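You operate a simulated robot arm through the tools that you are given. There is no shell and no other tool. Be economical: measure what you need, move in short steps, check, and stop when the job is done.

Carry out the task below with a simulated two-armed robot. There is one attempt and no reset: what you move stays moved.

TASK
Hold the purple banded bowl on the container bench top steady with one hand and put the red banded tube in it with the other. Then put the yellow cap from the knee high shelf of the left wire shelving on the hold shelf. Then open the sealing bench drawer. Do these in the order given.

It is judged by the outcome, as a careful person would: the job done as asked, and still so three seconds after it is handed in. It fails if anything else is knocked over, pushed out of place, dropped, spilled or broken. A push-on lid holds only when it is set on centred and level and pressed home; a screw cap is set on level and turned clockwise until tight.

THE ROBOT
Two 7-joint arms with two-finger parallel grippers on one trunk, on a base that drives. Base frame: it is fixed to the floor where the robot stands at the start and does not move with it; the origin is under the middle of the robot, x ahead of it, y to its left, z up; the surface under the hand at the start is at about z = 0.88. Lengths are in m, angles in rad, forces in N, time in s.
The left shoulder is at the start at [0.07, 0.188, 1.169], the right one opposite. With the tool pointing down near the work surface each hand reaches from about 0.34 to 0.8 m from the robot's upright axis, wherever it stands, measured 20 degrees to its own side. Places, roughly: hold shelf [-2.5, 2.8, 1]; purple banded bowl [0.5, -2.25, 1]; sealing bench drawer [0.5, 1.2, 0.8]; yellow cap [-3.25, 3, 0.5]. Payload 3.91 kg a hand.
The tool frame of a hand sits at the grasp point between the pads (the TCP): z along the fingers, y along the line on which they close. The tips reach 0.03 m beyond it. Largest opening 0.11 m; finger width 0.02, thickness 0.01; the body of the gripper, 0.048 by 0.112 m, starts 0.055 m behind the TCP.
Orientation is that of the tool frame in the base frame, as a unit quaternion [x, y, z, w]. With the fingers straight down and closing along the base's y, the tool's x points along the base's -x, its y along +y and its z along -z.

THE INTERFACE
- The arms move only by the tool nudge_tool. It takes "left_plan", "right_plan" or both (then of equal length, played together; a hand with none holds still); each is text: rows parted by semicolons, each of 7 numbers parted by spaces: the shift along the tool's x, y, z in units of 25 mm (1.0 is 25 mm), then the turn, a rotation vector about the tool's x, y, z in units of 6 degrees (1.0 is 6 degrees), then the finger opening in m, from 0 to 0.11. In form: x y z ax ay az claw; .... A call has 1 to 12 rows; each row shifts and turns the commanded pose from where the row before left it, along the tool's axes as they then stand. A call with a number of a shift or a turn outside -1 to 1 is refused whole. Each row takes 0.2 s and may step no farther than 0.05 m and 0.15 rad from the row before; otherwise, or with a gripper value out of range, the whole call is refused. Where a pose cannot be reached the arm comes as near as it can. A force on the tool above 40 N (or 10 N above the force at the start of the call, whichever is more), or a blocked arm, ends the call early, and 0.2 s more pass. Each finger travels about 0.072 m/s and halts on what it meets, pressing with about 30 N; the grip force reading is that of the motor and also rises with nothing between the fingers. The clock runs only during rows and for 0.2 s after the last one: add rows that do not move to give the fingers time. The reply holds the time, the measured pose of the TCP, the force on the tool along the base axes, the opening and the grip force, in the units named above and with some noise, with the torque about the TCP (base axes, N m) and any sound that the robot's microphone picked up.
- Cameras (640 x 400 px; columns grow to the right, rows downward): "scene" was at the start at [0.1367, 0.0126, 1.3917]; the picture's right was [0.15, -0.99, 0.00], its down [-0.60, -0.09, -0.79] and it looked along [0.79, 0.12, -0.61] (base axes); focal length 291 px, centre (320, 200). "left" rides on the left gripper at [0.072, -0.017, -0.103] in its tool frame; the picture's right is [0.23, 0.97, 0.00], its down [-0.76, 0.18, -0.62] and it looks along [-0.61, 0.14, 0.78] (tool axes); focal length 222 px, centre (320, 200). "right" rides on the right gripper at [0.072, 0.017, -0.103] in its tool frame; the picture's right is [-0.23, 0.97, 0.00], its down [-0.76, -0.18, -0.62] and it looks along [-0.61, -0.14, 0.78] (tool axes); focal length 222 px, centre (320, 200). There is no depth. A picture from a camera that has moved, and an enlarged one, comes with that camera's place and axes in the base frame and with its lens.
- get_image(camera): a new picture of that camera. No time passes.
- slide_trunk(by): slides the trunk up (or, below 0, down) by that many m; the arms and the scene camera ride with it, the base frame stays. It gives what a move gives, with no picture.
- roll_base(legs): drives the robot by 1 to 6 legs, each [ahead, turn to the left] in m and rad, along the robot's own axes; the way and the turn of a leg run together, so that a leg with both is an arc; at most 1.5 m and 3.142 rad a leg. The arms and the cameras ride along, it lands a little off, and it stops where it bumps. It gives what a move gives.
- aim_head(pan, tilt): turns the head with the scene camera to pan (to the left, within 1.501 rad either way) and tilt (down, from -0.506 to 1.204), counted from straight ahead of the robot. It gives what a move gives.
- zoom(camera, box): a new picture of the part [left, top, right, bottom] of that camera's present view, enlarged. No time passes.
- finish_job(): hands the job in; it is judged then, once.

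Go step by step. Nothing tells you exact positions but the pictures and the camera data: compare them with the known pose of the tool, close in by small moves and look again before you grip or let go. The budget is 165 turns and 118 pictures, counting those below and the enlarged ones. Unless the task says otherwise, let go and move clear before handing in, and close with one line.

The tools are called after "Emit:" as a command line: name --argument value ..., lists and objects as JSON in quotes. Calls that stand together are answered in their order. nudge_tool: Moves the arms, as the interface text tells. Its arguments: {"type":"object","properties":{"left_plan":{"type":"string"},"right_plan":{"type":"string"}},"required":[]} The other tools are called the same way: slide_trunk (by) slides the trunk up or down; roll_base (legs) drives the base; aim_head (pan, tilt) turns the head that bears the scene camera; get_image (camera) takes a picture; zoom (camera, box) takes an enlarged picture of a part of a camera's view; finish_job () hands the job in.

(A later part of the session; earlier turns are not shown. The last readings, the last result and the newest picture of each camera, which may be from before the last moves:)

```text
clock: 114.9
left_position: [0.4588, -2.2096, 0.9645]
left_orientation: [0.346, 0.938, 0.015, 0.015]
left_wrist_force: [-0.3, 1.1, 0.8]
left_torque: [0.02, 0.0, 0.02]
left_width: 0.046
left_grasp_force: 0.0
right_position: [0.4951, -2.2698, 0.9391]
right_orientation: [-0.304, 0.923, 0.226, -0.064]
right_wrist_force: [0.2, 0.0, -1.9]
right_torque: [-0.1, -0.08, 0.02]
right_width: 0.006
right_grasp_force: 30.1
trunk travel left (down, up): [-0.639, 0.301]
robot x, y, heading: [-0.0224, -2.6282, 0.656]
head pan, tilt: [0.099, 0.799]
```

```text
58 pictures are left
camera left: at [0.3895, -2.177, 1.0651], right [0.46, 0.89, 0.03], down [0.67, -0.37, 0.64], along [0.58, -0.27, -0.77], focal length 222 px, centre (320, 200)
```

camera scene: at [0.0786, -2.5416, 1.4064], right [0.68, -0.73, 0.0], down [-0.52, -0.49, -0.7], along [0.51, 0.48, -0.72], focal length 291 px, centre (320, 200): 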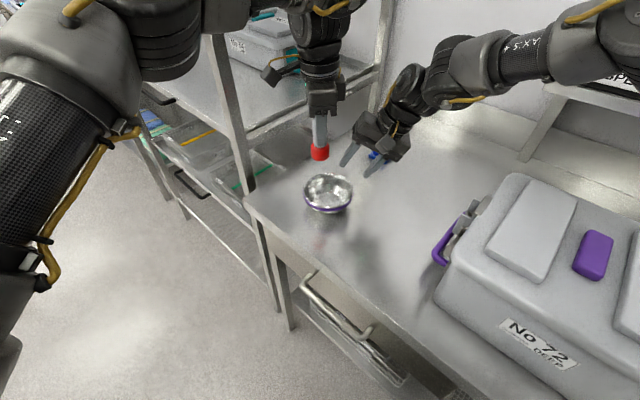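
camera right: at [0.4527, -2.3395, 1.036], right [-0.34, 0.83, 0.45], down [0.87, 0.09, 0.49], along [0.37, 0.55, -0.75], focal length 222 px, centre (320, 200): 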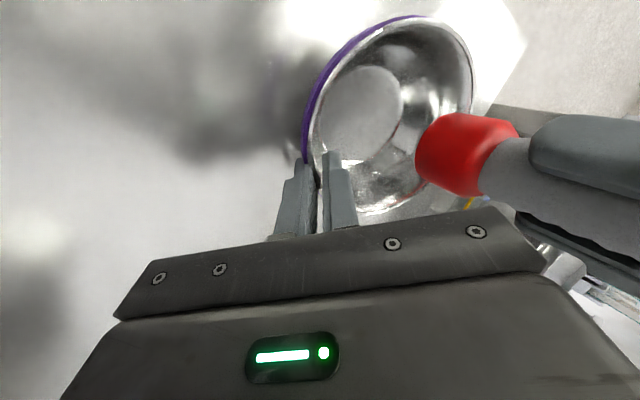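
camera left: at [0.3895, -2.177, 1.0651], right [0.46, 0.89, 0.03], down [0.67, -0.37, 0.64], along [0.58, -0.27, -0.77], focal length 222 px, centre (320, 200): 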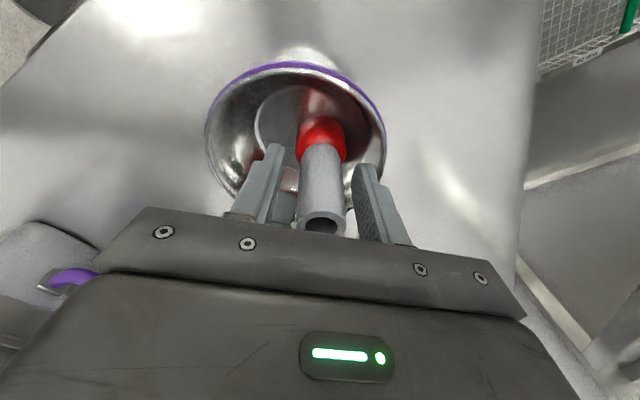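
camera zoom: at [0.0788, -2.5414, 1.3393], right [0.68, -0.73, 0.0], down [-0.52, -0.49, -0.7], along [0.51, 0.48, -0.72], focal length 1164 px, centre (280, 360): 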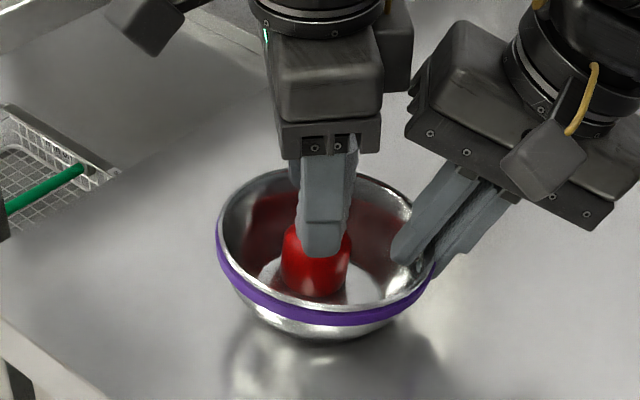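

The tube is free between the fingers. I'll raise the left hand straight up.

Emit:
nudge_tool --left_plan "0 0 -0.5 0 0 0 0.046;0 0 -0.8 0 0 0 0.046;0 0 -0.8 0 0 0 0.046;0 0 -0.8 0 0 0 0.046;0 0 -0.8 0 0 0 0.046;0 0 0 0 0 0 0.046"

Emit:
zoom --camera "scene" --box '[250, 110, 410, 210]'

```text
clock: 116.3
left_position: [0.4564, -2.2115, 1.0564]
left_orientation: [0.347, 0.938, 0.015, 0.013]
left_wrist_force: [0.5, 0.5, -0.7]
left_torque: [0.02, 0.0, 0.02]
left_width: 0.0459
left_grasp_force: 0.1
right_position: [0.4952, -2.2692, 0.9381]
right_orientation: [-0.304, 0.923, 0.226, -0.063]
right_wrist_force: [0.2, -0.5, -1.9]
right_torque: [-0.1, -0.05, -0.01]
right_width: 0.006
right_grasp_force: 29.9
trunk travel left (down, up): [-0.639, 0.301]
robot x, y, heading: [-0.0177, -2.6262, 0.65]
head pan, tilt: [0.099, 0.799]
```

```text
4.00 times, centred on (330, 160) of scene
camera zoom: at [0.0791, -2.5409, 1.3392], right [0.68, -0.73, 0.0], down [-0.52, -0.49, -0.7], along [0.51, 0.48, -0.72], focal length 1164 px, centre (280, 360)
```

zoom: 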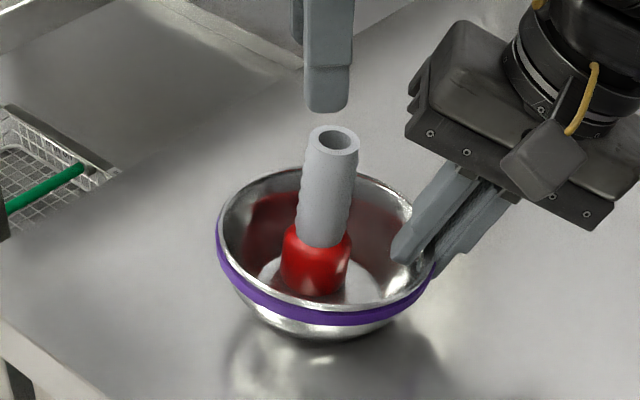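

The tube stands in the bowl. The right hand still carries a little weight, so I'll ease it down until it rests.

Emit:
slide_trunk --by -0.002

Emit:
slide_trunk --by -0.002

```text
clock: 116.8
left_position: [0.4562, -2.2114, 1.0549]
left_orientation: [0.346, 0.938, 0.017, 0.014]
left_wrist_force: [0.2, 0.3, -0.1]
left_torque: [0.0, 0.01, -0.03]
left_width: 0.0459
left_grasp_force: 0.0
right_position: [0.4943, -2.2694, 0.9388]
right_orientation: [-0.304, 0.923, 0.227, -0.062]
right_wrist_force: [-0.7, -1.7, 0.7]
right_torque: [-0.07, -0.01, 0.0]
right_width: 0.0059
right_grasp_force: 30.4
trunk travel left (down, up): [-0.637, 0.303]
robot x, y, heading: [-0.0225, -2.6285, 0.652]
head pan, tilt: [0.099, 0.799]
```

```text
clock: 117.3
left_position: [0.4545, -2.2136, 1.0542]
left_orientation: [0.346, 0.938, 0.016, 0.015]
left_wrist_force: [0.6, -0.6, -0.5]
left_torque: [-0.04, -0.02, -0.01]
left_width: 0.0458
left_grasp_force: 0.2
right_position: [0.4953, -2.2692, 0.9377]
right_orientation: [-0.304, 0.923, 0.228, -0.061]
right_wrist_force: [2.9, -2.3, 11.7]
right_torque: [0.18, 0.1, 0.02]
right_width: 0.0061
right_grasp_force: 29.8
trunk travel left (down, up): [-0.635, 0.305]
robot x, y, heading: [-0.0208, -2.6249, 0.651]
head pan, tilt: [0.099, 0.799]
```

Emit:
slide_trunk --by 0.002

Emit:
nudge_tool --right_plan "0 0 0 0 0 0 0.007;0 0 0 0 0 0 0.009;0 0 0 0 0 0 0.012;0 0 0 0 0 0 0.018;0 0 0 0 0 0 0.026;0 0 0 0 0 0 0.034;0 0 0 0 0 0 0.034"

Emit:
zoom --camera "scene" --box '[250, 110, 410, 210]'

```text
clock: 117.8
left_position: [0.4561, -2.2119, 1.0557]
left_orientation: [0.346, 0.938, 0.016, 0.014]
left_wrist_force: [0.2, -0.1, 0.2]
left_torque: [0.0, -0.01, -0.02]
left_width: 0.0461
left_grasp_force: 0.0
right_position: [0.4952, -2.2706, 0.9373]
right_orientation: [-0.304, 0.923, 0.227, -0.063]
right_wrist_force: [2.7, 0.4, 7.4]
right_torque: [0.18, -0.08, -0.06]
right_width: 0.0061
right_grasp_force: 29.7
trunk travel left (down, up): [-0.637, 0.303]
robot x, y, heading: [-0.0214, -2.6265, 0.651]
head pan, tilt: [0.099, 0.799]
```

```text
clock: 119.4
left_position: [0.4578, -2.2116, 1.0535]
left_orientation: [0.346, 0.938, 0.015, 0.015]
left_wrist_force: [-0.1, 0.8, 0.5]
left_torque: [0.0, -0.04, 0.02]
left_width: 0.0461
left_grasp_force: 0.1
right_position: [0.4945, -2.2686, 0.9373]
right_orientation: [-0.304, 0.923, 0.227, -0.063]
right_wrist_force: [-0.4, -0.8, 0.7]
right_torque: [-0.01, 0.05, -0.02]
right_width: 0.0338
right_grasp_force: 0.1
trunk travel left (down, up): [-0.637, 0.303]
robot x, y, heading: [-0.0218, -2.6289, 0.654]
head pan, tilt: [0.099, 0.799]
```

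```text
4.00 times, centred on (330, 160) of scene
camera zoom: at [0.0787, -2.5416, 1.3373], right [0.68, -0.73, 0.0], down [-0.52, -0.49, -0.7], along [0.51, 0.48, -0.72], focal length 1164 px, centre (280, 360)
```

zoom: 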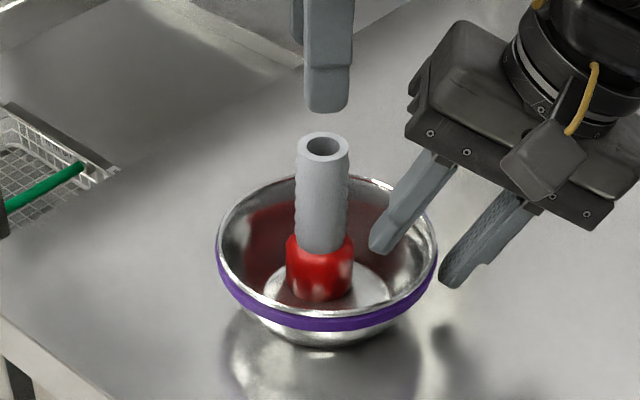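

The first part is done: the tube stands in the bowl. I'll rise straight up, back off and look towards the left wire shelving.

Emit:
slide_trunk --by 0.26

Emit:
roll_base --legs '[[-0.5, 0], [0, 1.25]]'

Emit:
nudge_tool --left_plan "0 0 0 0 0 -1 0.05;0 0 0 0 0 -1 0.05;0 0 0 0 0 -1 0.05;0 0 0 0 0 -1 0.05;0 0 0 0 0 -1 0.05;0 0 0 0 0 -1 0.05;0 0 0 0 0 -1 0.05;0 0 0 0 0 -1 0.05;0 0 0 0 0 -1 0.05;0 0 0 0 0 -1 0.05;0 0 0 0 0 -1 0.05;0 0 0 0 0 -1 0.05" --right_plan "0 -0.5 0 0.5 0 0 0.05;0 -0.5 0 0.5 0 0 0.05;0 -0.5 0 0.5 0 0 0.05;0 -0.5 0 0.5 0 0 0.05;0 -0.5 0 0.5 0 0 0.05;0 -0.5 0 0.5 0 0 0.05;0 0 0 0.5 0 0 0.05;0 0 0 0.5 0 0 0.05;0 0 0 0.4 0 0 0.05;0 0 0 0 0 0 0.05;0 0 0 0 0 0 0.05;0 0 0 0 0 0 0.05"

Emit:
aim_head --pan 0 --tilt 0.3

Emit:
get_image --camera "scene"

```text
clock: 122.1
left_position: [0.4563, -2.2119, 1.3146]
left_orientation: [0.346, 0.938, 0.016, 0.015]
left_wrist_force: [0.0, 0.4, -1.6]
left_torque: [0.01, 0.01, 0.01]
left_width: 0.046
left_grasp_force: 0.1
right_position: [0.4957, -2.2692, 1.1963]
right_orientation: [-0.304, 0.923, 0.226, -0.064]
right_wrist_force: [-0.3, -0.4, -0.3]
right_torque: [-0.02, 0.02, 0.0]
right_width: 0.0342
right_grasp_force: 0.2
trunk travel left (down, up): [-0.897, 0.043]
robot x, y, heading: [-0.018, -2.6283, 0.652]
head pan, tilt: [0.099, 0.799]
```

```text
clock: 128.1
left_position: [-0.6556, -2.3482, 1.3146]
left_orientation: [-0.261, 0.965, 0.022, 0.002]
left_wrist_force: [0.0, 0.0, 0.1]
left_torque: [-0.02, 0.0, 0.02]
left_width: 0.046
left_grasp_force: 0.2
right_position: [-0.5894, -2.3309, 1.1966]
right_orientation: [0.782, -0.577, -0.148, 0.183]
right_wrist_force: [0.3, 0.6, 0.2]
right_torque: [0.01, -0.01, 0.01]
right_width: 0.0344
right_grasp_force: 0.1
trunk travel left (down, up): [-0.897, 0.043]
robot x, y, heading: [-0.4243, -2.9381, 1.891]
head pan, tilt: [0.099, 0.799]
```

```text
clock: 130.7
left_position: [-0.6564, -2.3495, 1.3163]
left_orientation: [0.779, -0.626, -0.015, -0.015]
left_wrist_force: [-0.9, -0.1, -0.6]
left_torque: [-0.01, -0.03, 0.0]
left_width: 0.0503
left_grasp_force: 0.0
right_position: [-0.5544, -2.3646, 1.1858]
right_orientation: [0.802, -0.597, -0.014, -0.002]
right_wrist_force: [0.3, 0.8, 0.0]
right_torque: [0.0, -0.04, 0.01]
right_width: 0.0504
right_grasp_force: 0.1
right hand out of reach, approached as far as the arm can: row 2, 3, 4, 5, 6, 8, 9
trunk travel left (down, up): [-0.897, 0.043]
robot x, y, heading: [-0.4218, -2.9377, 1.886]
head pan, tilt: [0.099, 0.799]
```

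```text
clock: 131.7
left_position: [-0.6583, -2.3479, 1.315]
left_orientation: [0.778, -0.628, -0.016, -0.014]
left_wrist_force: [0.4, 0.1, 0.4]
left_torque: [0.01, -0.05, 0.01]
left_width: 0.0505
left_grasp_force: 0.1
right_position: [-0.5541, -2.3651, 1.1862]
right_orientation: [0.802, -0.597, -0.015, -0.002]
right_wrist_force: [0.4, -0.2, -0.7]
right_torque: [0.04, 0.03, 0.0]
right_width: 0.0504
right_grasp_force: 0.0
trunk travel left (down, up): [-0.897, 0.043]
robot x, y, heading: [-0.4245, -2.9334, 1.888]
head pan, tilt: [0.0, 0.3]
```

```text
55 pictures are left
camera scene: at [-0.4667, -2.7996, 1.6416], right [0.95, 0.31, 0.0], down [0.09, -0.28, -0.95], along [-0.3, 0.91, -0.3], focal length 291 px, centre (320, 200)
```

scene: 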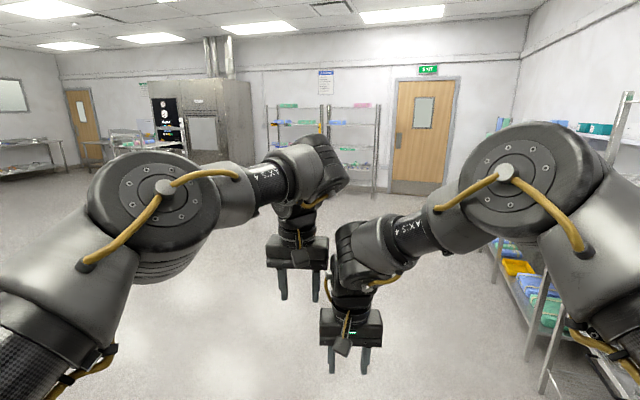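

The left wire shelving stands against the far wall. The floor is open, so I'll drive over.

Emit:
roll_base --legs '[[0, 0.16], [1.5, 0], [1.5, 0], [1.2, 0], [0, -0.45]]'

Emit:
get_image --camera "scene"

```text
clock: 153.9
left_position: [-2.331, 1.4896, 1.3155]
left_orientation: [-0.665, 0.747, 0.012, 0.018]
left_wrist_force: [0.5, 0.2, 0.1]
left_torque: [0.01, 0.0, 0.0]
left_width: 0.05
left_grasp_force: 0.1
right_position: [-2.2392, 1.4428, 1.1861]
right_orientation: [-0.692, 0.722, 0.013, 0.004]
right_wrist_force: [-0.1, 0.6, -1.0]
right_torque: [0.02, 0.01, 0.0]
right_width: 0.0505
right_grasp_force: 0.1
trunk travel left (down, up): [-0.897, 0.043]
robot x, y, heading: [-2.2955, 0.8589, 1.555]
head pan, tilt: [0.0, 0.3]
```

```text
54 pictures are left
camera scene: at [-2.2988, 1.0014, 1.6417], right [1.0, -0.01, 0.0], down [0.0, -0.3, -0.96], along [0.01, 0.96, -0.3], focal length 291 px, centre (320, 200)
```

scene: 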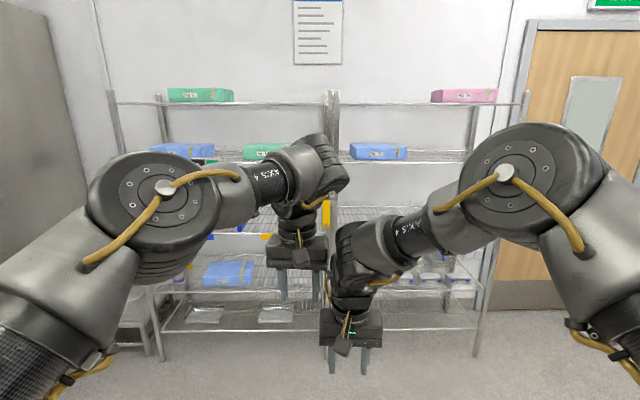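

Emit:
zoom --camera "scene" --box '[110, 190, 334, 330]'

```text
2.86 times, centred on (222, 260) of scene
camera zoom: at [-2.2988, 1.0014, 1.6417], right [1.0, -0.01, 0.0], down [0.0, -0.3, -0.96], along [0.01, 0.96, -0.3], focal length 831 px, centre (600, 29)
```

zoom: 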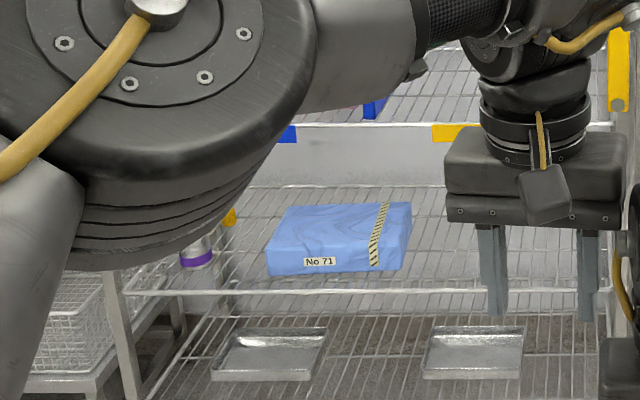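

The cap is probably the yellow item behind the elbow. I'll shift left about 0.6 m and raise my view by tucking nothing yet, just looking again.

Emit:
roll_base --legs '[[0, 1.571], [0.6, 0], [0, -1.571]]'

Emit:
aim_head --pan 0 --tilt 0.45

Emit:
get_image --camera "scene"

```text
clock: 164.8
left_position: [-2.9532, 1.5003, 1.316]
left_orientation: [-0.678, 0.735, 0.014, 0.017]
left_wrist_force: [-0.4, 0.0, 0.3]
left_torque: [-0.03, -0.04, 0.0]
left_width: 0.0499
left_grasp_force: 0.0
right_position: [-2.86, 1.4561, 1.187]
right_orientation: [-0.706, 0.708, 0.013, 0.003]
right_wrist_force: [-0.2, -0.1, -1.0]
right_torque: [-0.02, -0.04, 0.01]
right_width: 0.05
right_grasp_force: 0.0
trunk travel left (down, up): [-0.897, 0.043]
robot x, y, heading: [-2.8995, 0.8703, 1.594]
head pan, tilt: [0.0, 0.3]
```

```text
clock: 165.5
left_position: [-2.9528, 1.5003, 1.3149]
left_orientation: [-0.678, 0.735, 0.013, 0.017]
left_wrist_force: [0.8, 0.5, -0.1]
left_torque: [-0.03, -0.02, -0.01]
left_width: 0.0504
left_grasp_force: 0.1
right_position: [-2.8591, 1.4568, 1.1863]
right_orientation: [-0.706, 0.708, 0.013, 0.002]
right_wrist_force: [1.2, 0.0, -0.4]
right_torque: [-0.01, 0.01, 0.03]
right_width: 0.0499
right_grasp_force: 0.1
trunk travel left (down, up): [-0.897, 0.043]
robot x, y, heading: [-2.8987, 0.8715, 1.594]
head pan, tilt: [0.0, 0.45]
```

```text
52 pictures are left
camera scene: at [-2.9018, 1.0122, 1.6278], right [1.0, 0.02, 0.0], down [0.01, -0.43, -0.9], along [-0.02, 0.9, -0.43], focal length 291 px, centre (320, 200)
```

scene: 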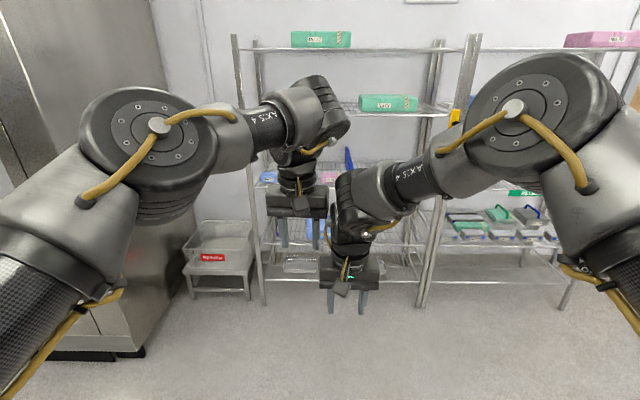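

My arms block the view of the shelf. I'll tilt the left hand forward about 48° and lower the trunk, so the left camera looks into the shelf.

Emit:
nudge_tool --left_plan "0 0 0 0 -1 0 0.08;0 0 0 0 -1 0 0.08;0 0 0 0 -1 0 0.08;0 0 0 0 -1 0 0.08;0 0 0 0 -1 0 0.08;0 0 0 0 -1 0 0.08;0 0 0 0 -1 0 0.08;0 0 0 0 -1 0 0.08;0 0 0 0 0 0 0.08"

Emit:
slide_trunk --by -0.5

Emit:
get_image --camera "left"

Emit:
get_image --camera "scene"

```text
clock: 167.5
left_position: [-2.9521, 1.5004, 1.3147]
left_orientation: [-0.614, 0.665, 0.288, 0.314]
left_wrist_force: [-0.8, 0.4, -0.3]
left_torque: [0.02, 0.0, 0.02]
left_width: 0.08
left_grasp_force: 0.1
right_position: [-2.8577, 1.4559, 1.1872]
right_orientation: [-0.706, 0.708, 0.013, 0.003]
right_wrist_force: [0.4, 0.4, 0.4]
right_torque: [0.02, 0.0, -0.02]
right_width: 0.05
right_grasp_force: 0.1
trunk travel left (down, up): [-0.897, 0.043]
robot x, y, heading: [-2.9004, 0.8693, 1.592]
head pan, tilt: [0.0, 0.45]
```

```text
refused: -0.5 is not a number from -0.4 to 0.4
```

```text
51 pictures are left
camera left: at [-2.946, 1.3746, 1.3256], right [-0.98, -0.06, -0.18], down [-0.18, 0.02, 0.98], along [-0.06, 1.0, -0.03], focal length 222 px, centre (320, 200)
```

left: 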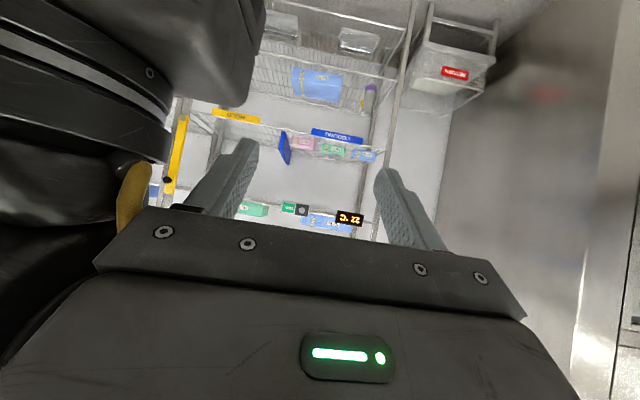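

```text
50 pictures are left
camera scene: at [-2.9017, 1.0123, 1.6277], right [1.0, 0.02, 0.0], down [0.01, -0.44, -0.9], along [-0.02, 0.9, -0.44], focal length 291 px, centre (320, 200)
```

scene: 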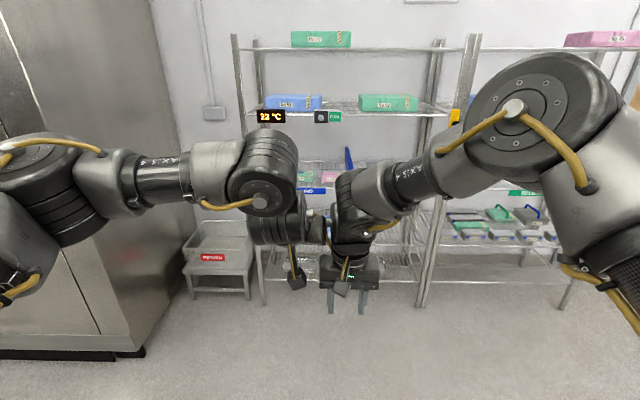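

Emit:
zoom --camera "left" --box '[190, 0, 430, 150]'

```text
2.67 times, centred on (310, 75) of left
camera zoom: at [-2.946, 1.3746, 1.3256], right [-0.98, -0.06, -0.18], down [-0.18, 0.02, 0.98], along [-0.06, 1.0, -0.03], focal length 592 px, centre (347, 533)
```

zoom: 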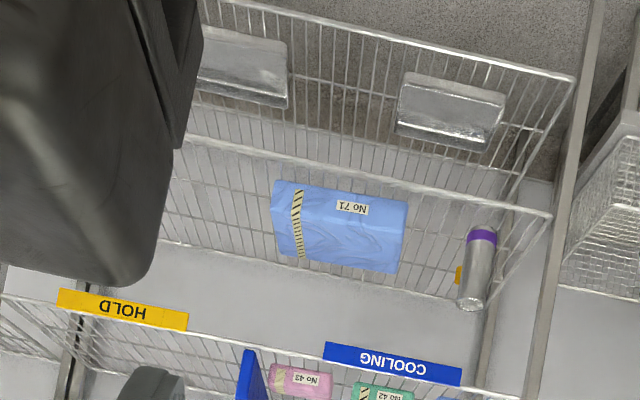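

The hold shelf (yellow label, x about -2.45, z about 0.9) and the knee-high shelf (z about 0.48) are visible. The yellow cap is at about (-3.23, 3.03), behind a purple-banded cylinder at (-3.235, 2.85). I'll lower the trunk, pull the right arm aside and get closer to look.

Emit:
nudge_tool --right_plan "0.3 -0.9 0 0 0 0 0.05;0.3 -0.9 0 0 0 0 0.05;0.3 -0.9 0 0 0 0 0.05;0.3 -0.9 0 0 0 0 0.05;0.3 -0.9 0 0 0 0 0.05;0.3 -0.9 0 0 0 0 0.05;0.3 -0.9 0 0 0 0 0.05;0.3 -0.9 0 0 0 0 0.05;0 0 0 0 0 0 0.05"

Emit:
slide_trunk --by -0.4

Emit:
slide_trunk --by -0.1

Emit:
roll_base --legs '[[0.85, -0.02]]'

Emit:
get_image --camera "left"

Emit:
get_image --camera "scene"

```text
clock: 169.5
left_position: [-2.9531, 1.501, 1.3152]
left_orientation: [-0.613, 0.666, 0.287, 0.315]
left_wrist_force: [-0.5, 0.5, 0.5]
left_torque: [0.02, 0.0, 0.01]
left_width: 0.0801
left_grasp_force: 0.0
right_position: [-2.7311, 1.3431, 1.1864]
right_orientation: [-0.704, 0.71, 0.013, 0.005]
right_wrist_force: [0.3, 0.1, -0.2]
right_torque: [-0.02, -0.03, 0.01]
right_width: 0.0499
right_grasp_force: 0.1
right hand out of reach, approached as far as the arm can: row 1, 2, 3, 4, 5, 6, 7, 8
trunk travel left (down, up): [-0.897, 0.043]
robot x, y, heading: [-2.8995, 0.8684, 1.59]
head pan, tilt: [0.0, 0.45]
```

```text
clock: 173.3
left_position: [-2.9522, 1.5022, 0.9169]
left_orientation: [-0.614, 0.665, 0.287, 0.313]
left_wrist_force: [0.9, 0.4, -0.6]
left_torque: [0.01, -0.01, 0.0]
left_width: 0.0801
left_grasp_force: 0.1
right_position: [-2.7312, 1.3441, 0.7859]
right_orientation: [-0.704, 0.71, 0.014, 0.003]
right_wrist_force: [-0.1, -0.5, -0.7]
right_torque: [0.03, 0.01, -0.01]
right_width: 0.0502
right_grasp_force: 0.0
trunk travel left (down, up): [-0.497, 0.443]
robot x, y, heading: [-2.9006, 0.8716, 1.592]
head pan, tilt: [0.0, 0.45]
```

```text
clock: 174.7
left_position: [-2.953, 1.501, 0.8163]
left_orientation: [-0.614, 0.665, 0.288, 0.314]
left_wrist_force: [-0.9, -0.9, -0.2]
left_torque: [-0.02, -0.01, -0.01]
left_width: 0.0797
left_grasp_force: 0.1
right_position: [-2.7297, 1.3422, 0.6858]
right_orientation: [-0.705, 0.709, 0.013, 0.004]
right_wrist_force: [-0.3, 0.6, -0.2]
right_torque: [-0.01, 0.02, 0.0]
right_width: 0.05
right_grasp_force: 0.1
trunk travel left (down, up): [-0.397, 0.543]
robot x, y, heading: [-2.8994, 0.871, 1.598]
head pan, tilt: [0.0, 0.45]
```

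```text
clock: 179.2
left_position: [-2.9501, 2.3564, 0.8152]
left_orientation: [-0.607, 0.672, 0.284, 0.317]
left_wrist_force: [0.0, -0.5, -0.9]
left_torque: [-0.01, 0.02, -0.02]
left_width: 0.0798
left_grasp_force: 0.0
right_position: [-2.7307, 2.1927, 0.6863]
right_orientation: [-0.697, 0.717, 0.014, 0.003]
right_wrist_force: [-1.2, 0.0, 0.8]
right_torque: [0.02, 0.03, 0.0]
right_width: 0.0502
right_grasp_force: 0.1
trunk travel left (down, up): [-0.397, 0.543]
robot x, y, heading: [-2.9132, 1.7266, 1.571]
head pan, tilt: [0.0, 0.45]
```

```text
48 pictures are left
camera left: at [-2.9459, 2.2297, 0.8257], right [-0.98, -0.04, -0.18], down [-0.18, 0.02, 0.98], along [-0.04, 1.0, -0.03], focal length 222 px, centre (320, 200)
```

left: 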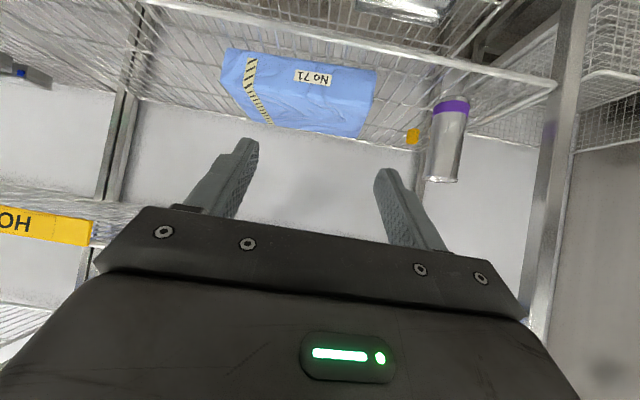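

```text
47 pictures are left
camera scene: at [-2.9092, 1.8666, 1.1277], right [1.0, 0.0, 0.0], down [0.0, -0.44, -0.9], along [0.0, 0.9, -0.44], focal length 291 px, centre (320, 200)
```

scene: 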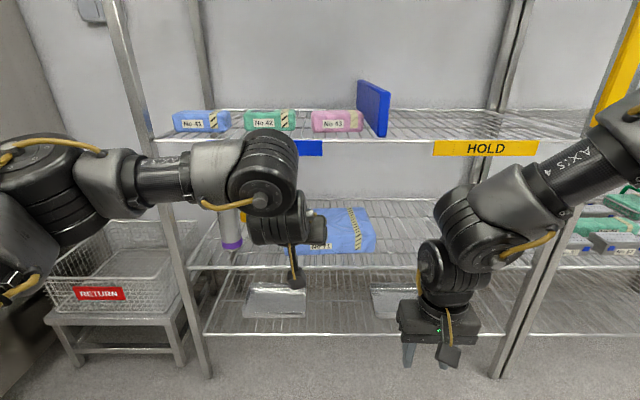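

Emit:
zoom --camera "left" --box '[340, 70, 500, 170]'

Emit:
zoom --camera "scene" --box '[190, 180, 350, 280]'

```text
4.00 times, centred on (420, 120) of left
camera zoom: at [-2.9459, 2.2297, 0.8257], right [-0.98, -0.04, -0.18], down [-0.18, 0.02, 0.98], along [-0.04, 1.0, -0.03], focal length 888 px, centre (-80, 520)
```

zoom: 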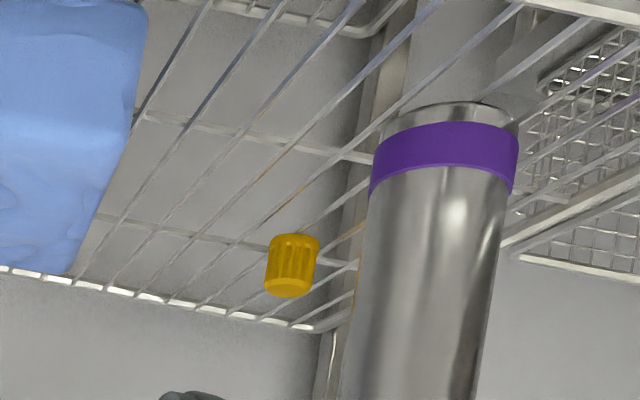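

```text
4.00 times, centred on (270, 230) of scene
camera zoom: at [-2.9092, 1.8666, 1.1277], right [1.0, 0.0, 0.0], down [0.0, -0.44, -0.9], along [0.0, 0.9, -0.44], focal length 1164 px, centre (520, 80)
```

zoom: 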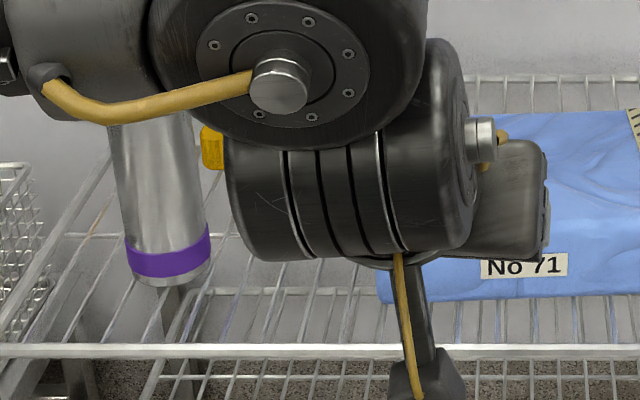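

Triangulating both views gives: knee shelf z about 0.56 with its front at y 2.57, cap at (-3.19, 2.83), and the cylinder at (-3.2, 2.685) right in front of it. The right arm suits an approach from the right-front. I'll stow the left hand and turn the right hand to point forward-left and down.

Emit:
roll_base --legs '[[-0.2, 0]]'

Emit:
nudge_tool --left_plan "0 0 0 0 1 0 0.05;0 0 0 0 1 0 0.05;0 0 0 0 1 0 0.05;0 0 0 0 1 0 0.05;0 0 0 0 1 0 0.05;0 0 0 0 1 0 0.05;0 0 0 0 1 0 0.05;0 0 0 0 1 0 0.05;1 0.5 0 0 0 0 0.05;1 0.5 0 0 0 0 0.05;1 0.5 0 0 0 0 0.05;1 0.5 0 0 0 0 0.05" --right_plan "0 0 0 0 0 -1 0.08;0 0 0 0 0 -1 0.08;0 0 0 0 0 -1 0.08;0 0 0 0 0 -1 0.08;0 0 0 0 0 -1 0.08;0 0 0 0 0 -1 0.08;0 0 0 0 0 -1 0.08;0 0 0 0 -1 0 0.08;0 0 0 0 -1 0 0.08;0 0 0 0 -1 0 0.08;0 0 0 0 -1 0 0.08;0 0 0 0 -1 0 0.08"

Emit:
nudge_tool --left_plan "1 0.5 0 0 0 0 0.05;1 0.5 0 0 0 0 0.05;1 0.5 0 0 0 0 0.05;0 0 0 0 0 0 0.05" --right_plan "0 0 0 0 -1 0 0.08;0 0 0 0 -1 0 0.08;0 0 0 0 0 0 0.08;0 0 0 0 0 0 0.08"

Emit:
get_image --camera "scene"

```text
clock: 180.8
left_position: [-2.9492, 2.1545, 0.8171]
left_orientation: [-0.605, 0.673, 0.283, 0.318]
left_wrist_force: [-0.4, 0.6, 0.1]
left_torque: [-0.02, -0.01, 0.0]
left_width: 0.0801
left_grasp_force: 0.1
right_position: [-2.7307, 1.9903, 0.686]
right_orientation: [-0.696, 0.717, 0.014, 0.005]
right_wrist_force: [0.6, -0.1, -0.3]
right_torque: [-0.01, 0.0, 0.0]
right_width: 0.0503
right_grasp_force: 0.1
trunk travel left (down, up): [-0.397, 0.543]
robot x, y, heading: [-2.9092, 1.5236, 1.571]
head pan, tilt: [0.0, 0.45]
```

```text
clock: 183.6
left_position: [-3.0093, 2.0608, 0.8129]
left_orientation: [-0.668, 0.744, 0.013, 0.016]
left_wrist_force: [0.2, 0.3, 0.7]
left_torque: [0.03, 0.03, -0.02]
left_width: 0.0501
left_grasp_force: 0.0
right_position: [-2.8977, 1.8943, 0.719]
right_orientation: [0.823, -0.481, -0.279, -0.121]
right_wrist_force: [0.4, 0.4, 0.8]
right_torque: [-0.03, 0.02, 0.0]
right_width: 0.0798
right_grasp_force: 0.2
right hand out of reach, approached as far as the arm can: row 1, 2, 3, 4, 5, 6, 7, 11, 12
trunk travel left (down, up): [-0.397, 0.543]
robot x, y, heading: [-2.9106, 1.523, 1.574]
head pan, tilt: [0.0, 0.45]
stopped in row 12 (right hand): the arm was blocked; the commanded pose is now the measured one
```

```text
clock: 184.8
left_position: [-3.0591, 1.9925, 0.8147]
left_orientation: [-0.668, 0.744, 0.013, 0.017]
left_wrist_force: [0.1, -1.1, 0.7]
left_torque: [-0.02, 0.0, -0.04]
left_width: 0.05
left_grasp_force: 0.1
left hand out of reach, approached as far as the arm can: row 3
right_position: [-2.9108, 1.9309, 0.7443]
right_orientation: [0.759, -0.491, -0.394, -0.164]
right_wrist_force: [-0.1, 0.1, -0.4]
right_torque: [-0.01, -0.03, 0.01]
right_width: 0.08
right_grasp_force: 0.1
right hand out of reach, approached as far as the arm can: row 1, 2
trunk travel left (down, up): [-0.397, 0.543]
robot x, y, heading: [-2.9058, 1.5234, 1.572]
head pan, tilt: [0.0, 0.45]
stopped in row 4 (right hand): the arm was blocked; the commanded pose is now the measured one
```

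```text
44 pictures are left
camera scene: at [-2.9091, 1.6645, 1.1278], right [1.0, 0.0, 0.0], down [0.0, -0.43, -0.9], along [0.0, 0.9, -0.43], focal length 291 px, centre (320, 200)
```

scene: 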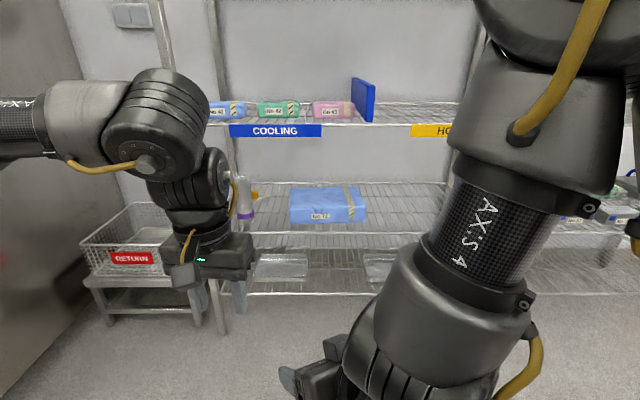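

The right hand now points forward-left and down at about 39°, near what's needed. The cap is clearly visible, so I'll zoom in to refine its position.

Emit:
zoom --camera "scene" --box '[215, 160, 375, 260]'

```text
4.00 times, centred on (295, 210) of scene
camera zoom: at [-2.9091, 1.6645, 1.1278], right [1.0, 0.0, 0.0], down [0.0, -0.43, -0.9], along [0.0, 0.9, -0.43], focal length 1164 px, centre (420, 160)
```

zoom: 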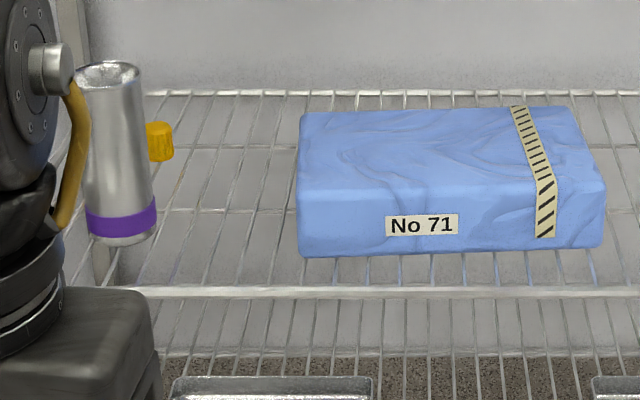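

Refined: cap at (-3.207, 2.868), z 0.56–0.60; cylinder at (-3.203, 2.692), radius 0.036, height up to 0.73. I'll move the left hand further left and the right hand forward to free up both arms.

Emit:
nudge_tool --left_plan "0 1 0 0 0 0 0.05;0 1 0 0 0 0 0.05;0 1 0 0 0 0 0.05;0 1 0 0 0 0 0.05;0 1 0 0 0 0 0.05;0 0 0 0 0 0 0.05;0 0 0 0 0 0 0.05" --right_plan "0 0 0 0 0 0 0.07;0 0 0 0 0 0 0.07;-0.92 -0.69 0.95 0 0 0 0.07;-0.92 -0.69 0.95 0 0 0 0.07;-0.92 -0.69 0.95 0 0 0 0.07;-0.92 -0.69 0.95 0 0 0 0.07;-0.92 -0.69 0.95 0 0 0 0.07"

```text
clock: 186.4
left_position: [-3.1845, 2.0031, 0.8144]
left_orientation: [-0.668, 0.744, 0.012, 0.017]
left_wrist_force: [-0.3, -0.3, -0.7]
left_torque: [0.04, 0.01, -0.01]
left_width: 0.0503
left_grasp_force: 0.1
right_position: [-2.9118, 1.9925, 0.7426]
right_orientation: [0.761, -0.49, -0.392, -0.165]
right_wrist_force: [-0.7, -0.3, 0.5]
right_torque: [-0.01, 0.03, -0.01]
right_width: 0.07
right_grasp_force: 0.0
right hand out of reach, approached as far as the arm can: row 4, 5, 6, 7
trunk travel left (down, up): [-0.397, 0.543]
robot x, y, heading: [-2.9081, 1.5198, 1.57]
head pan, tilt: [0.0, 0.45]
```

Emit:
nudge_tool --right_plan "-0.2 -0.98 0.03 0 0 0 0.07;-0.2 -0.98 0.03 0 0 0 0.07;-0.2 -0.98 0.03 0 0 0 0.07;-0.2 -0.98 0.03 0 0 0 0.07;-0.2 -0.98 0.03 0 0 0 0.07;-0.2 -0.98 0.03 0 0 0 0.07;-0.2 -0.98 0.03 0 0 0 0.07;-0.2 -0.98 0.03 0 0 0 0.07;-0.2 -0.98 0.03 0 0 0 0.07;0 0 0 0 0 0 0.07"

Emit:
get_image --camera "scene"

```text
clock: 188.6
left_position: [-3.1837, 2.0038, 0.8136]
left_orientation: [-0.668, 0.744, 0.012, 0.017]
left_wrist_force: [-0.8, 0.5, 0.0]
left_torque: [-0.02, -0.04, 0.03]
left_width: 0.05
left_grasp_force: 0.2
right_position: [-2.9122, 1.9924, 0.7416]
right_orientation: [0.762, -0.489, -0.392, -0.165]
right_wrist_force: [-0.3, 0.0, -0.8]
right_torque: [0.01, -0.02, 0.0]
right_width: 0.0702
right_grasp_force: 0.1
right hand out of reach, approached as far as the arm can: row 1, 2, 3, 4, 5, 6, 7, 8, 9
trunk travel left (down, up): [-0.397, 0.543]
robot x, y, heading: [-2.9103, 1.5222, 1.575]
head pan, tilt: [0.0, 0.45]
```

```text
42 pictures are left
camera scene: at [-2.909, 1.6649, 1.1278], right [1.0, 0.0, 0.0], down [0.0, -0.44, -0.9], along [0.0, 0.9, -0.44], focal length 291 px, centre (320, 200)
```

scene: 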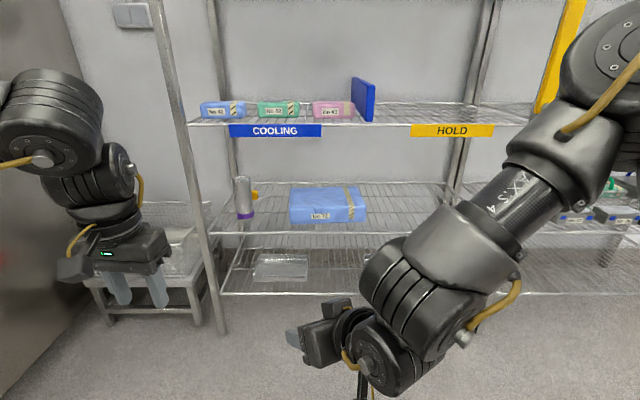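

A wrist limit is holding the right arm. A steeper hand pose (about 35° from vertical, slight yaw) will also clear the cylinder, so I'll ease the right hand back to that and extend it.

Emit:
nudge_tool --right_plan "0 0 0 0 1 0 0.07;0 0 0 0 1 0 0.07;0 0 0 0 1 0 0.07;0 0 0 0 0 -0.87 0.07;0 0 0 0 0 -0.87 0.07;0 0 0 0.5 0 0.7 0.07;0 0 0 0.5 0 0.7 0.07;0 0 0 0 0 0 0.07"

```text
clock: 190.4
left_position: [-3.1849, 2.0035, 0.8146]
left_orientation: [-0.668, 0.744, 0.012, 0.017]
left_wrist_force: [-1.0, -0.4, 0.5]
left_torque: [0.01, -0.02, -0.03]
left_width: 0.0501
left_grasp_force: 0.1
right_position: [-2.9453, 1.9691, 0.7521]
right_orientation: [0.769, -0.542, -0.307, -0.143]
right_wrist_force: [1.3, -0.5, 0.2]
right_torque: [0.01, -0.01, 0.02]
right_width: 0.0699
right_grasp_force: 0.0
right hand out of reach, approached as far as the arm can: row 1, 2, 3, 4, 5
trunk travel left (down, up): [-0.397, 0.543]
robot x, y, heading: [-2.9089, 1.5262, 1.57]
head pan, tilt: [0.0, 0.45]
```

Emit:
nudge_tool --right_plan "-0.74 -0.37 0.55 0 0 0 0.07;-0.74 -0.37 0.55 0 0 0 0.07;-0.74 -0.37 0.55 0 0 0 0.07;-0.74 -0.37 0.55 0 0 0 0.07;-0.74 -0.37 0.55 0 0 0 0.07;-0.74 -0.37 0.55 0 0 0 0.07;-0.74 -0.37 0.55 0 0 0 0.07;-0.74 -0.37 0.55 0 0 0 0.07;0 0 0 0 0 0 0.07"

```text
clock: 192.4
left_position: [-3.1835, 2.004, 0.8131]
left_orientation: [-0.668, 0.744, 0.011, 0.017]
left_wrist_force: [0.2, -1.5, 0.4]
left_torque: [0.01, -0.01, 0.01]
left_width: 0.0501
left_grasp_force: 0.2
right_position: [-2.9896, 2.1145, 0.7491]
right_orientation: [0.778, -0.534, -0.295, -0.149]
right_wrist_force: [-0.5, -0.4, 0.1]
right_torque: [-0.01, -0.02, 0.02]
right_width: 0.0699
right_grasp_force: 0.0
right hand out of reach, approached as far as the arm can: row 5, 6, 7, 8
trunk travel left (down, up): [-0.397, 0.543]
robot x, y, heading: [-2.912, 1.5203, 1.572]
head pan, tilt: [0.0, 0.45]
```

Emit:
nudge_tool --right_plan "-0.77 0.13 0.62 0 0 0 0.07;-0.77 0.13 0.62 0 0 0 0.07;-0.77 0.13 0.62 0 0 0 0.07;-0.77 0.13 0.62 0 0 0 0.07;-0.77 0.13 0.62 0 0 0 0.07;-0.77 0.13 0.62 0 0 0 0.07;0 0 0 0 0 0 0.07"

Emit:
get_image --camera "scene"

```text
clock: 194.2
left_position: [-3.1833, 2.0041, 0.8141]
left_orientation: [-0.669, 0.743, 0.013, 0.017]
left_wrist_force: [0.5, 0.3, -0.6]
left_torque: [0.02, -0.02, 0.0]
left_width: 0.05
left_grasp_force: 0.1
right_position: [-3.0127, 2.1536, 0.7766]
right_orientation: [0.765, -0.553, -0.3, -0.137]
right_wrist_force: [-0.4, 0.2, 0.8]
right_torque: [0.02, 0.0, 0.04]
right_width: 0.0698
right_grasp_force: 0.0
right hand out of reach, approached as far as the arm can: row 1, 2, 3, 4, 5, 6
trunk travel left (down, up): [-0.397, 0.543]
robot x, y, heading: [-2.9078, 1.5223, 1.571]
head pan, tilt: [0.0, 0.45]
stopped in row 7 (right hand): the arm was blocked; the commanded pose is now the measured one
```

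```text
41 pictures are left
camera scene: at [-2.9087, 1.6651, 1.1277], right [1.0, 0.0, 0.0], down [0.0, -0.44, -0.9], along [0.0, 0.9, -0.44], focal length 291 px, centre (320, 200)
```

scene: 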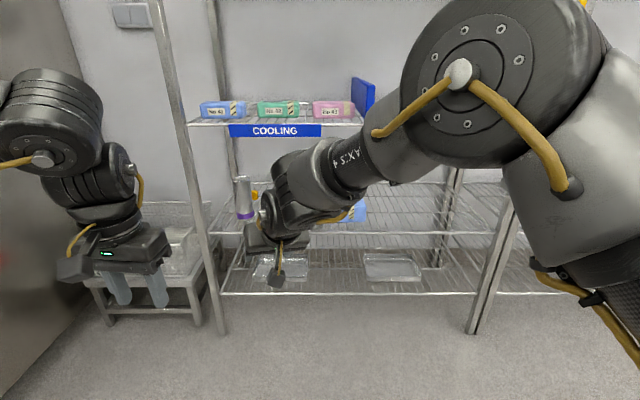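

The right elbow folds up too high to go under the hold shelf. The left arm stretched nearly straight, just right of the cylinder, fits better. I'll put the right hand back to vertical and aside, and pose the left hand (yaw 36° left, tilt 42°) out here in the open.

Emit:
nudge_tool --left_plan "0 0 0 0 0 -1 0.07;0 0 0 0 0 -1 0.07;0 0 0 0 0 -1 0.07;0 0 0 0 0 -1 0.07;0 0 0 0 0 -1 0.07;0 0 0 0 0 -1 0.07;0 0 0 0 -1 0 0.07;0 0 0 0 -1 0 0.07;0 0 0 0 -1 0 0.07;0 0 0 0 -1 0 0.07;0 0 0 0 -1 0 0.07;0 0 0 0 -1 0 0.07" --right_plan "0 0 0 0 1 0 0.05;0 0 0 0 1 0 0.05;0 0 0 0 1 0 0.05;0 0 0 0 1 0 0.05;0 0 0 0 1 0 0.05;0 0 0 0 1 0 0.05;0 -0.9 0 0 0 1 0.05;0 -0.9 0 0 0 1 0.05;0 -0.9 0 0 0 1 0.05;0 -0.9 0 0 0 1 0.05;0 -0.9 0 0 0 1 0.05;0 -0.9 0 0 0 0 0.05"

Emit:
slide_trunk --by -0.1

Emit:
get_image --camera "scene"

```text
clock: 196.8
left_position: [-3.2384, 2.0144, 0.8644]
left_orientation: [0.765, -0.619, -0.132, -0.117]
left_wrist_force: [-0.6, -0.7, 1.0]
left_torque: [-0.01, -0.01, 0.01]
left_width: 0.0698
left_grasp_force: 0.1
left hand out of reach, approached as far as the arm can: row 3, 4, 5, 6, 7, 8, 9, 10, 11, 12
right_position: [-2.8933, 2.1026, 0.7719]
right_orientation: [-0.647, 0.76, 0.035, -0.05]
right_wrist_force: [-0.3, 0.1, -0.8]
right_torque: [0.01, 0.03, -0.01]
right_width: 0.0502
right_grasp_force: 0.0
right hand out of reach, approached as far as the arm can: row 1, 2, 3, 4, 5, 6
trunk travel left (down, up): [-0.397, 0.543]
robot x, y, heading: [-2.9095, 1.5229, 1.568]
head pan, tilt: [0.0, 0.45]
```

```text
clock: 198.1
left_position: [-3.2376, 2.0149, 0.7633]
left_orientation: [0.766, -0.618, -0.131, -0.117]
left_wrist_force: [-0.2, -0.7, 0.3]
left_torque: [-0.01, -0.01, -0.03]
left_width: 0.0699
left_grasp_force: 0.0
right_position: [-2.8944, 2.103, 0.6705]
right_orientation: [-0.647, 0.76, 0.035, -0.049]
right_wrist_force: [0.4, -0.1, 0.0]
right_torque: [0.01, 0.03, -0.02]
right_width: 0.0502
right_grasp_force: 0.0
trunk travel left (down, up): [-0.297, 0.643]
robot x, y, heading: [-2.9116, 1.521, 1.568]
head pan, tilt: [0.0, 0.45]
```

```text
40 pictures are left
camera scene: at [-2.9089, 1.6646, 1.0278], right [1.0, 0.0, 0.0], down [0.0, -0.44, -0.9], along [0.0, 0.9, -0.44], focal length 291 px, centre (320, 200)
```

scene: 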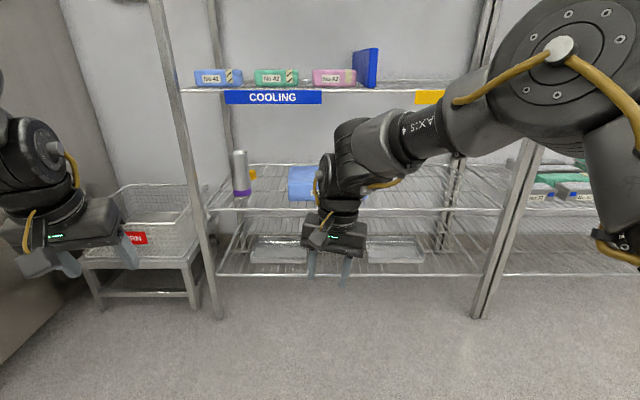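

Emit:
nudge_tool --left_plan "-0.92 -0.2 0.34 0 0 0 0.07;-0.92 -0.2 0.34 0 0 0 0.07;-0.92 -0.2 0.34 0 0 0 0.07;-0.92 -0.2 0.34 0 0 0 0.07;-0.92 -0.2 0.34 0 0 0 0.07;-0.92 -0.2 0.34 0 0 0 0.07;-0.92 -0.2 0.34 0 0 0 0.07;-0.92 -0.2 0.34 0 0 0 0.07;0 0 0 -0.34 0 -0.93 0.07;0 0 0 -0.34 0 -0.93 0.07;0 0 0 -0.34 0 -0.93 0.07;0 0 0 -0.34 0 -0.93 0.07" --right_plan "0.5 -1 0 0 0 0 0.05;0.5 -1 0 0 0 0 0.05;0.5 -1 0 0 0 0 0.05;0.5 -1 0 0 0 0 0.05;0.5 -1 0 0 0 0 0.05;0.5 -1 0 0 0 0 0.05;0.5 -1 0 0 0 0 0.05;0 0 0 0 0 0 0.05;0 0 0 0 0 0 0.05;0 0 0 0 0 0 0.05;0 0 0 0 0 0 0.05;0 0 0 0 0 0 0.05"

Emit:
nudge_tool --left_plan "0 0 0 0 -1 0 0.07;0 0 0 0 -1 0 0.07;0 0 0 0 -1 0 0.07;0 0 0 0 -0.7 0 0.07;0 0 0 0 0 0 0.07"

```text
clock: 200.7
left_position: [-3.2399, 2.215, 0.7632]
left_orientation: [0.878, -0.447, -0.149, -0.085]
left_wrist_force: [-0.2, -0.4, 0.2]
left_torque: [-0.02, 0.01, 0.02]
left_width: 0.0701
left_grasp_force: 0.0
right_position: [-2.7355, 1.9904, 0.653]
right_orientation: [-0.647, 0.76, 0.035, -0.049]
right_wrist_force: [0.8, -0.2, 0.9]
right_torque: [0.0, -0.01, 0.01]
right_width: 0.0502
right_grasp_force: 0.2
trunk travel left (down, up): [-0.297, 0.643]
robot x, y, heading: [-2.9088, 1.5272, 1.568]
head pan, tilt: [0.0, 0.45]
```

```text
clock: 201.9
left_position: [-3.244, 2.224, 0.7665]
left_orientation: [0.831, -0.425, -0.315, -0.17]
left_wrist_force: [-0.6, -0.5, -0.6]
left_torque: [0.03, -0.04, 0.01]
left_width: 0.0698
left_grasp_force: 0.0
left hand out of reach, approached as far as the arm can: row 4
right_position: [-2.7359, 1.99, 0.653]
right_orientation: [-0.647, 0.76, 0.036, -0.049]
right_wrist_force: [0.3, -0.4, -0.7]
right_torque: [0.01, 0.0, 0.01]
right_width: 0.0502
right_grasp_force: 0.0
trunk travel left (down, up): [-0.297, 0.643]
robot x, y, heading: [-2.906, 1.52, 1.571]
head pan, tilt: [0.0, 0.45]
```

The left hand now has yaw 35° and tilt 42°. I'll extend it forward and down while still clear of the shelf, and see what the elbow does.

Emit:
nudge_tool --left_plan "0.07 -0.72 0.87 0 0 0 0.07;0.07 -0.72 0.87 0 0 0 0.07;0.07 -0.72 0.87 0 0 0 0.07;0.07 -0.72 0.87 0 0 0 0.07;0.07 -0.72 0.87 0 0 0 0.07;0.07 -0.72 0.87 0 0 0 0.07;0.07 -0.72 0.87 0 0 0 0.07;0 0 0 0 0 0 0.07"

Emit:
aim_head --pan 0.35 --tilt 0.5

Emit:
get_image --camera "scene"

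```text
clock: 203.7
left_position: [-3.194, 2.3731, 0.6464]
left_orientation: [0.832, -0.423, -0.315, -0.169]
left_wrist_force: [0.7, 0.6, 0.8]
left_torque: [0.0, -0.03, -0.02]
left_width: 0.0697
left_grasp_force: 0.0
right_position: [-2.7351, 1.9885, 0.6535]
right_orientation: [-0.648, 0.76, 0.036, -0.05]
right_wrist_force: [-0.4, -0.1, -0.7]
right_torque: [-0.03, 0.01, -0.02]
right_width: 0.0501
right_grasp_force: 0.0
trunk travel left (down, up): [-0.297, 0.643]
robot x, y, heading: [-2.9107, 1.5217, 1.57]
head pan, tilt: [0.0, 0.45]
```

```text
clock: 204.6
left_position: [-3.195, 2.3747, 0.6482]
left_orientation: [0.832, -0.424, -0.315, -0.17]
left_wrist_force: [0.3, -1.0, -0.6]
left_torque: [0.06, 0.0, -0.01]
left_width: 0.0701
left_grasp_force: 0.1
right_position: [-2.7361, 1.9889, 0.6531]
right_orientation: [-0.647, 0.76, 0.036, -0.05]
right_wrist_force: [0.3, 0.1, 0.0]
right_torque: [0.0, 0.01, 0.01]
right_width: 0.0501
right_grasp_force: 0.0
trunk travel left (down, up): [-0.297, 0.643]
robot x, y, heading: [-2.9076, 1.5246, 1.567]
head pan, tilt: [0.351, 0.499]
```

```text
39 pictures are left
camera scene: at [-2.94, 1.6585, 1.0233], right [0.94, 0.34, 0.0], down [0.16, -0.45, -0.88], along [-0.3, 0.82, -0.48], focal length 291 px, centre (320, 200)
```

scene: 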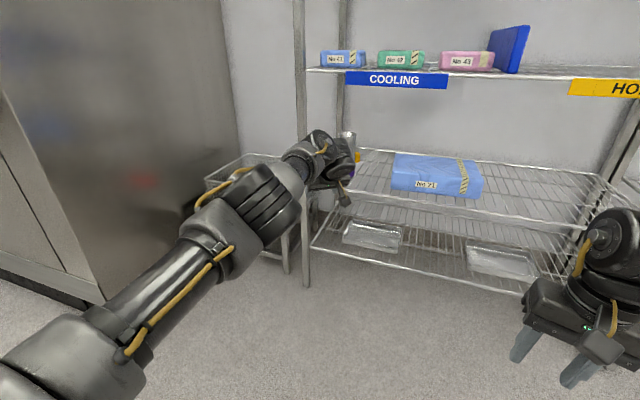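

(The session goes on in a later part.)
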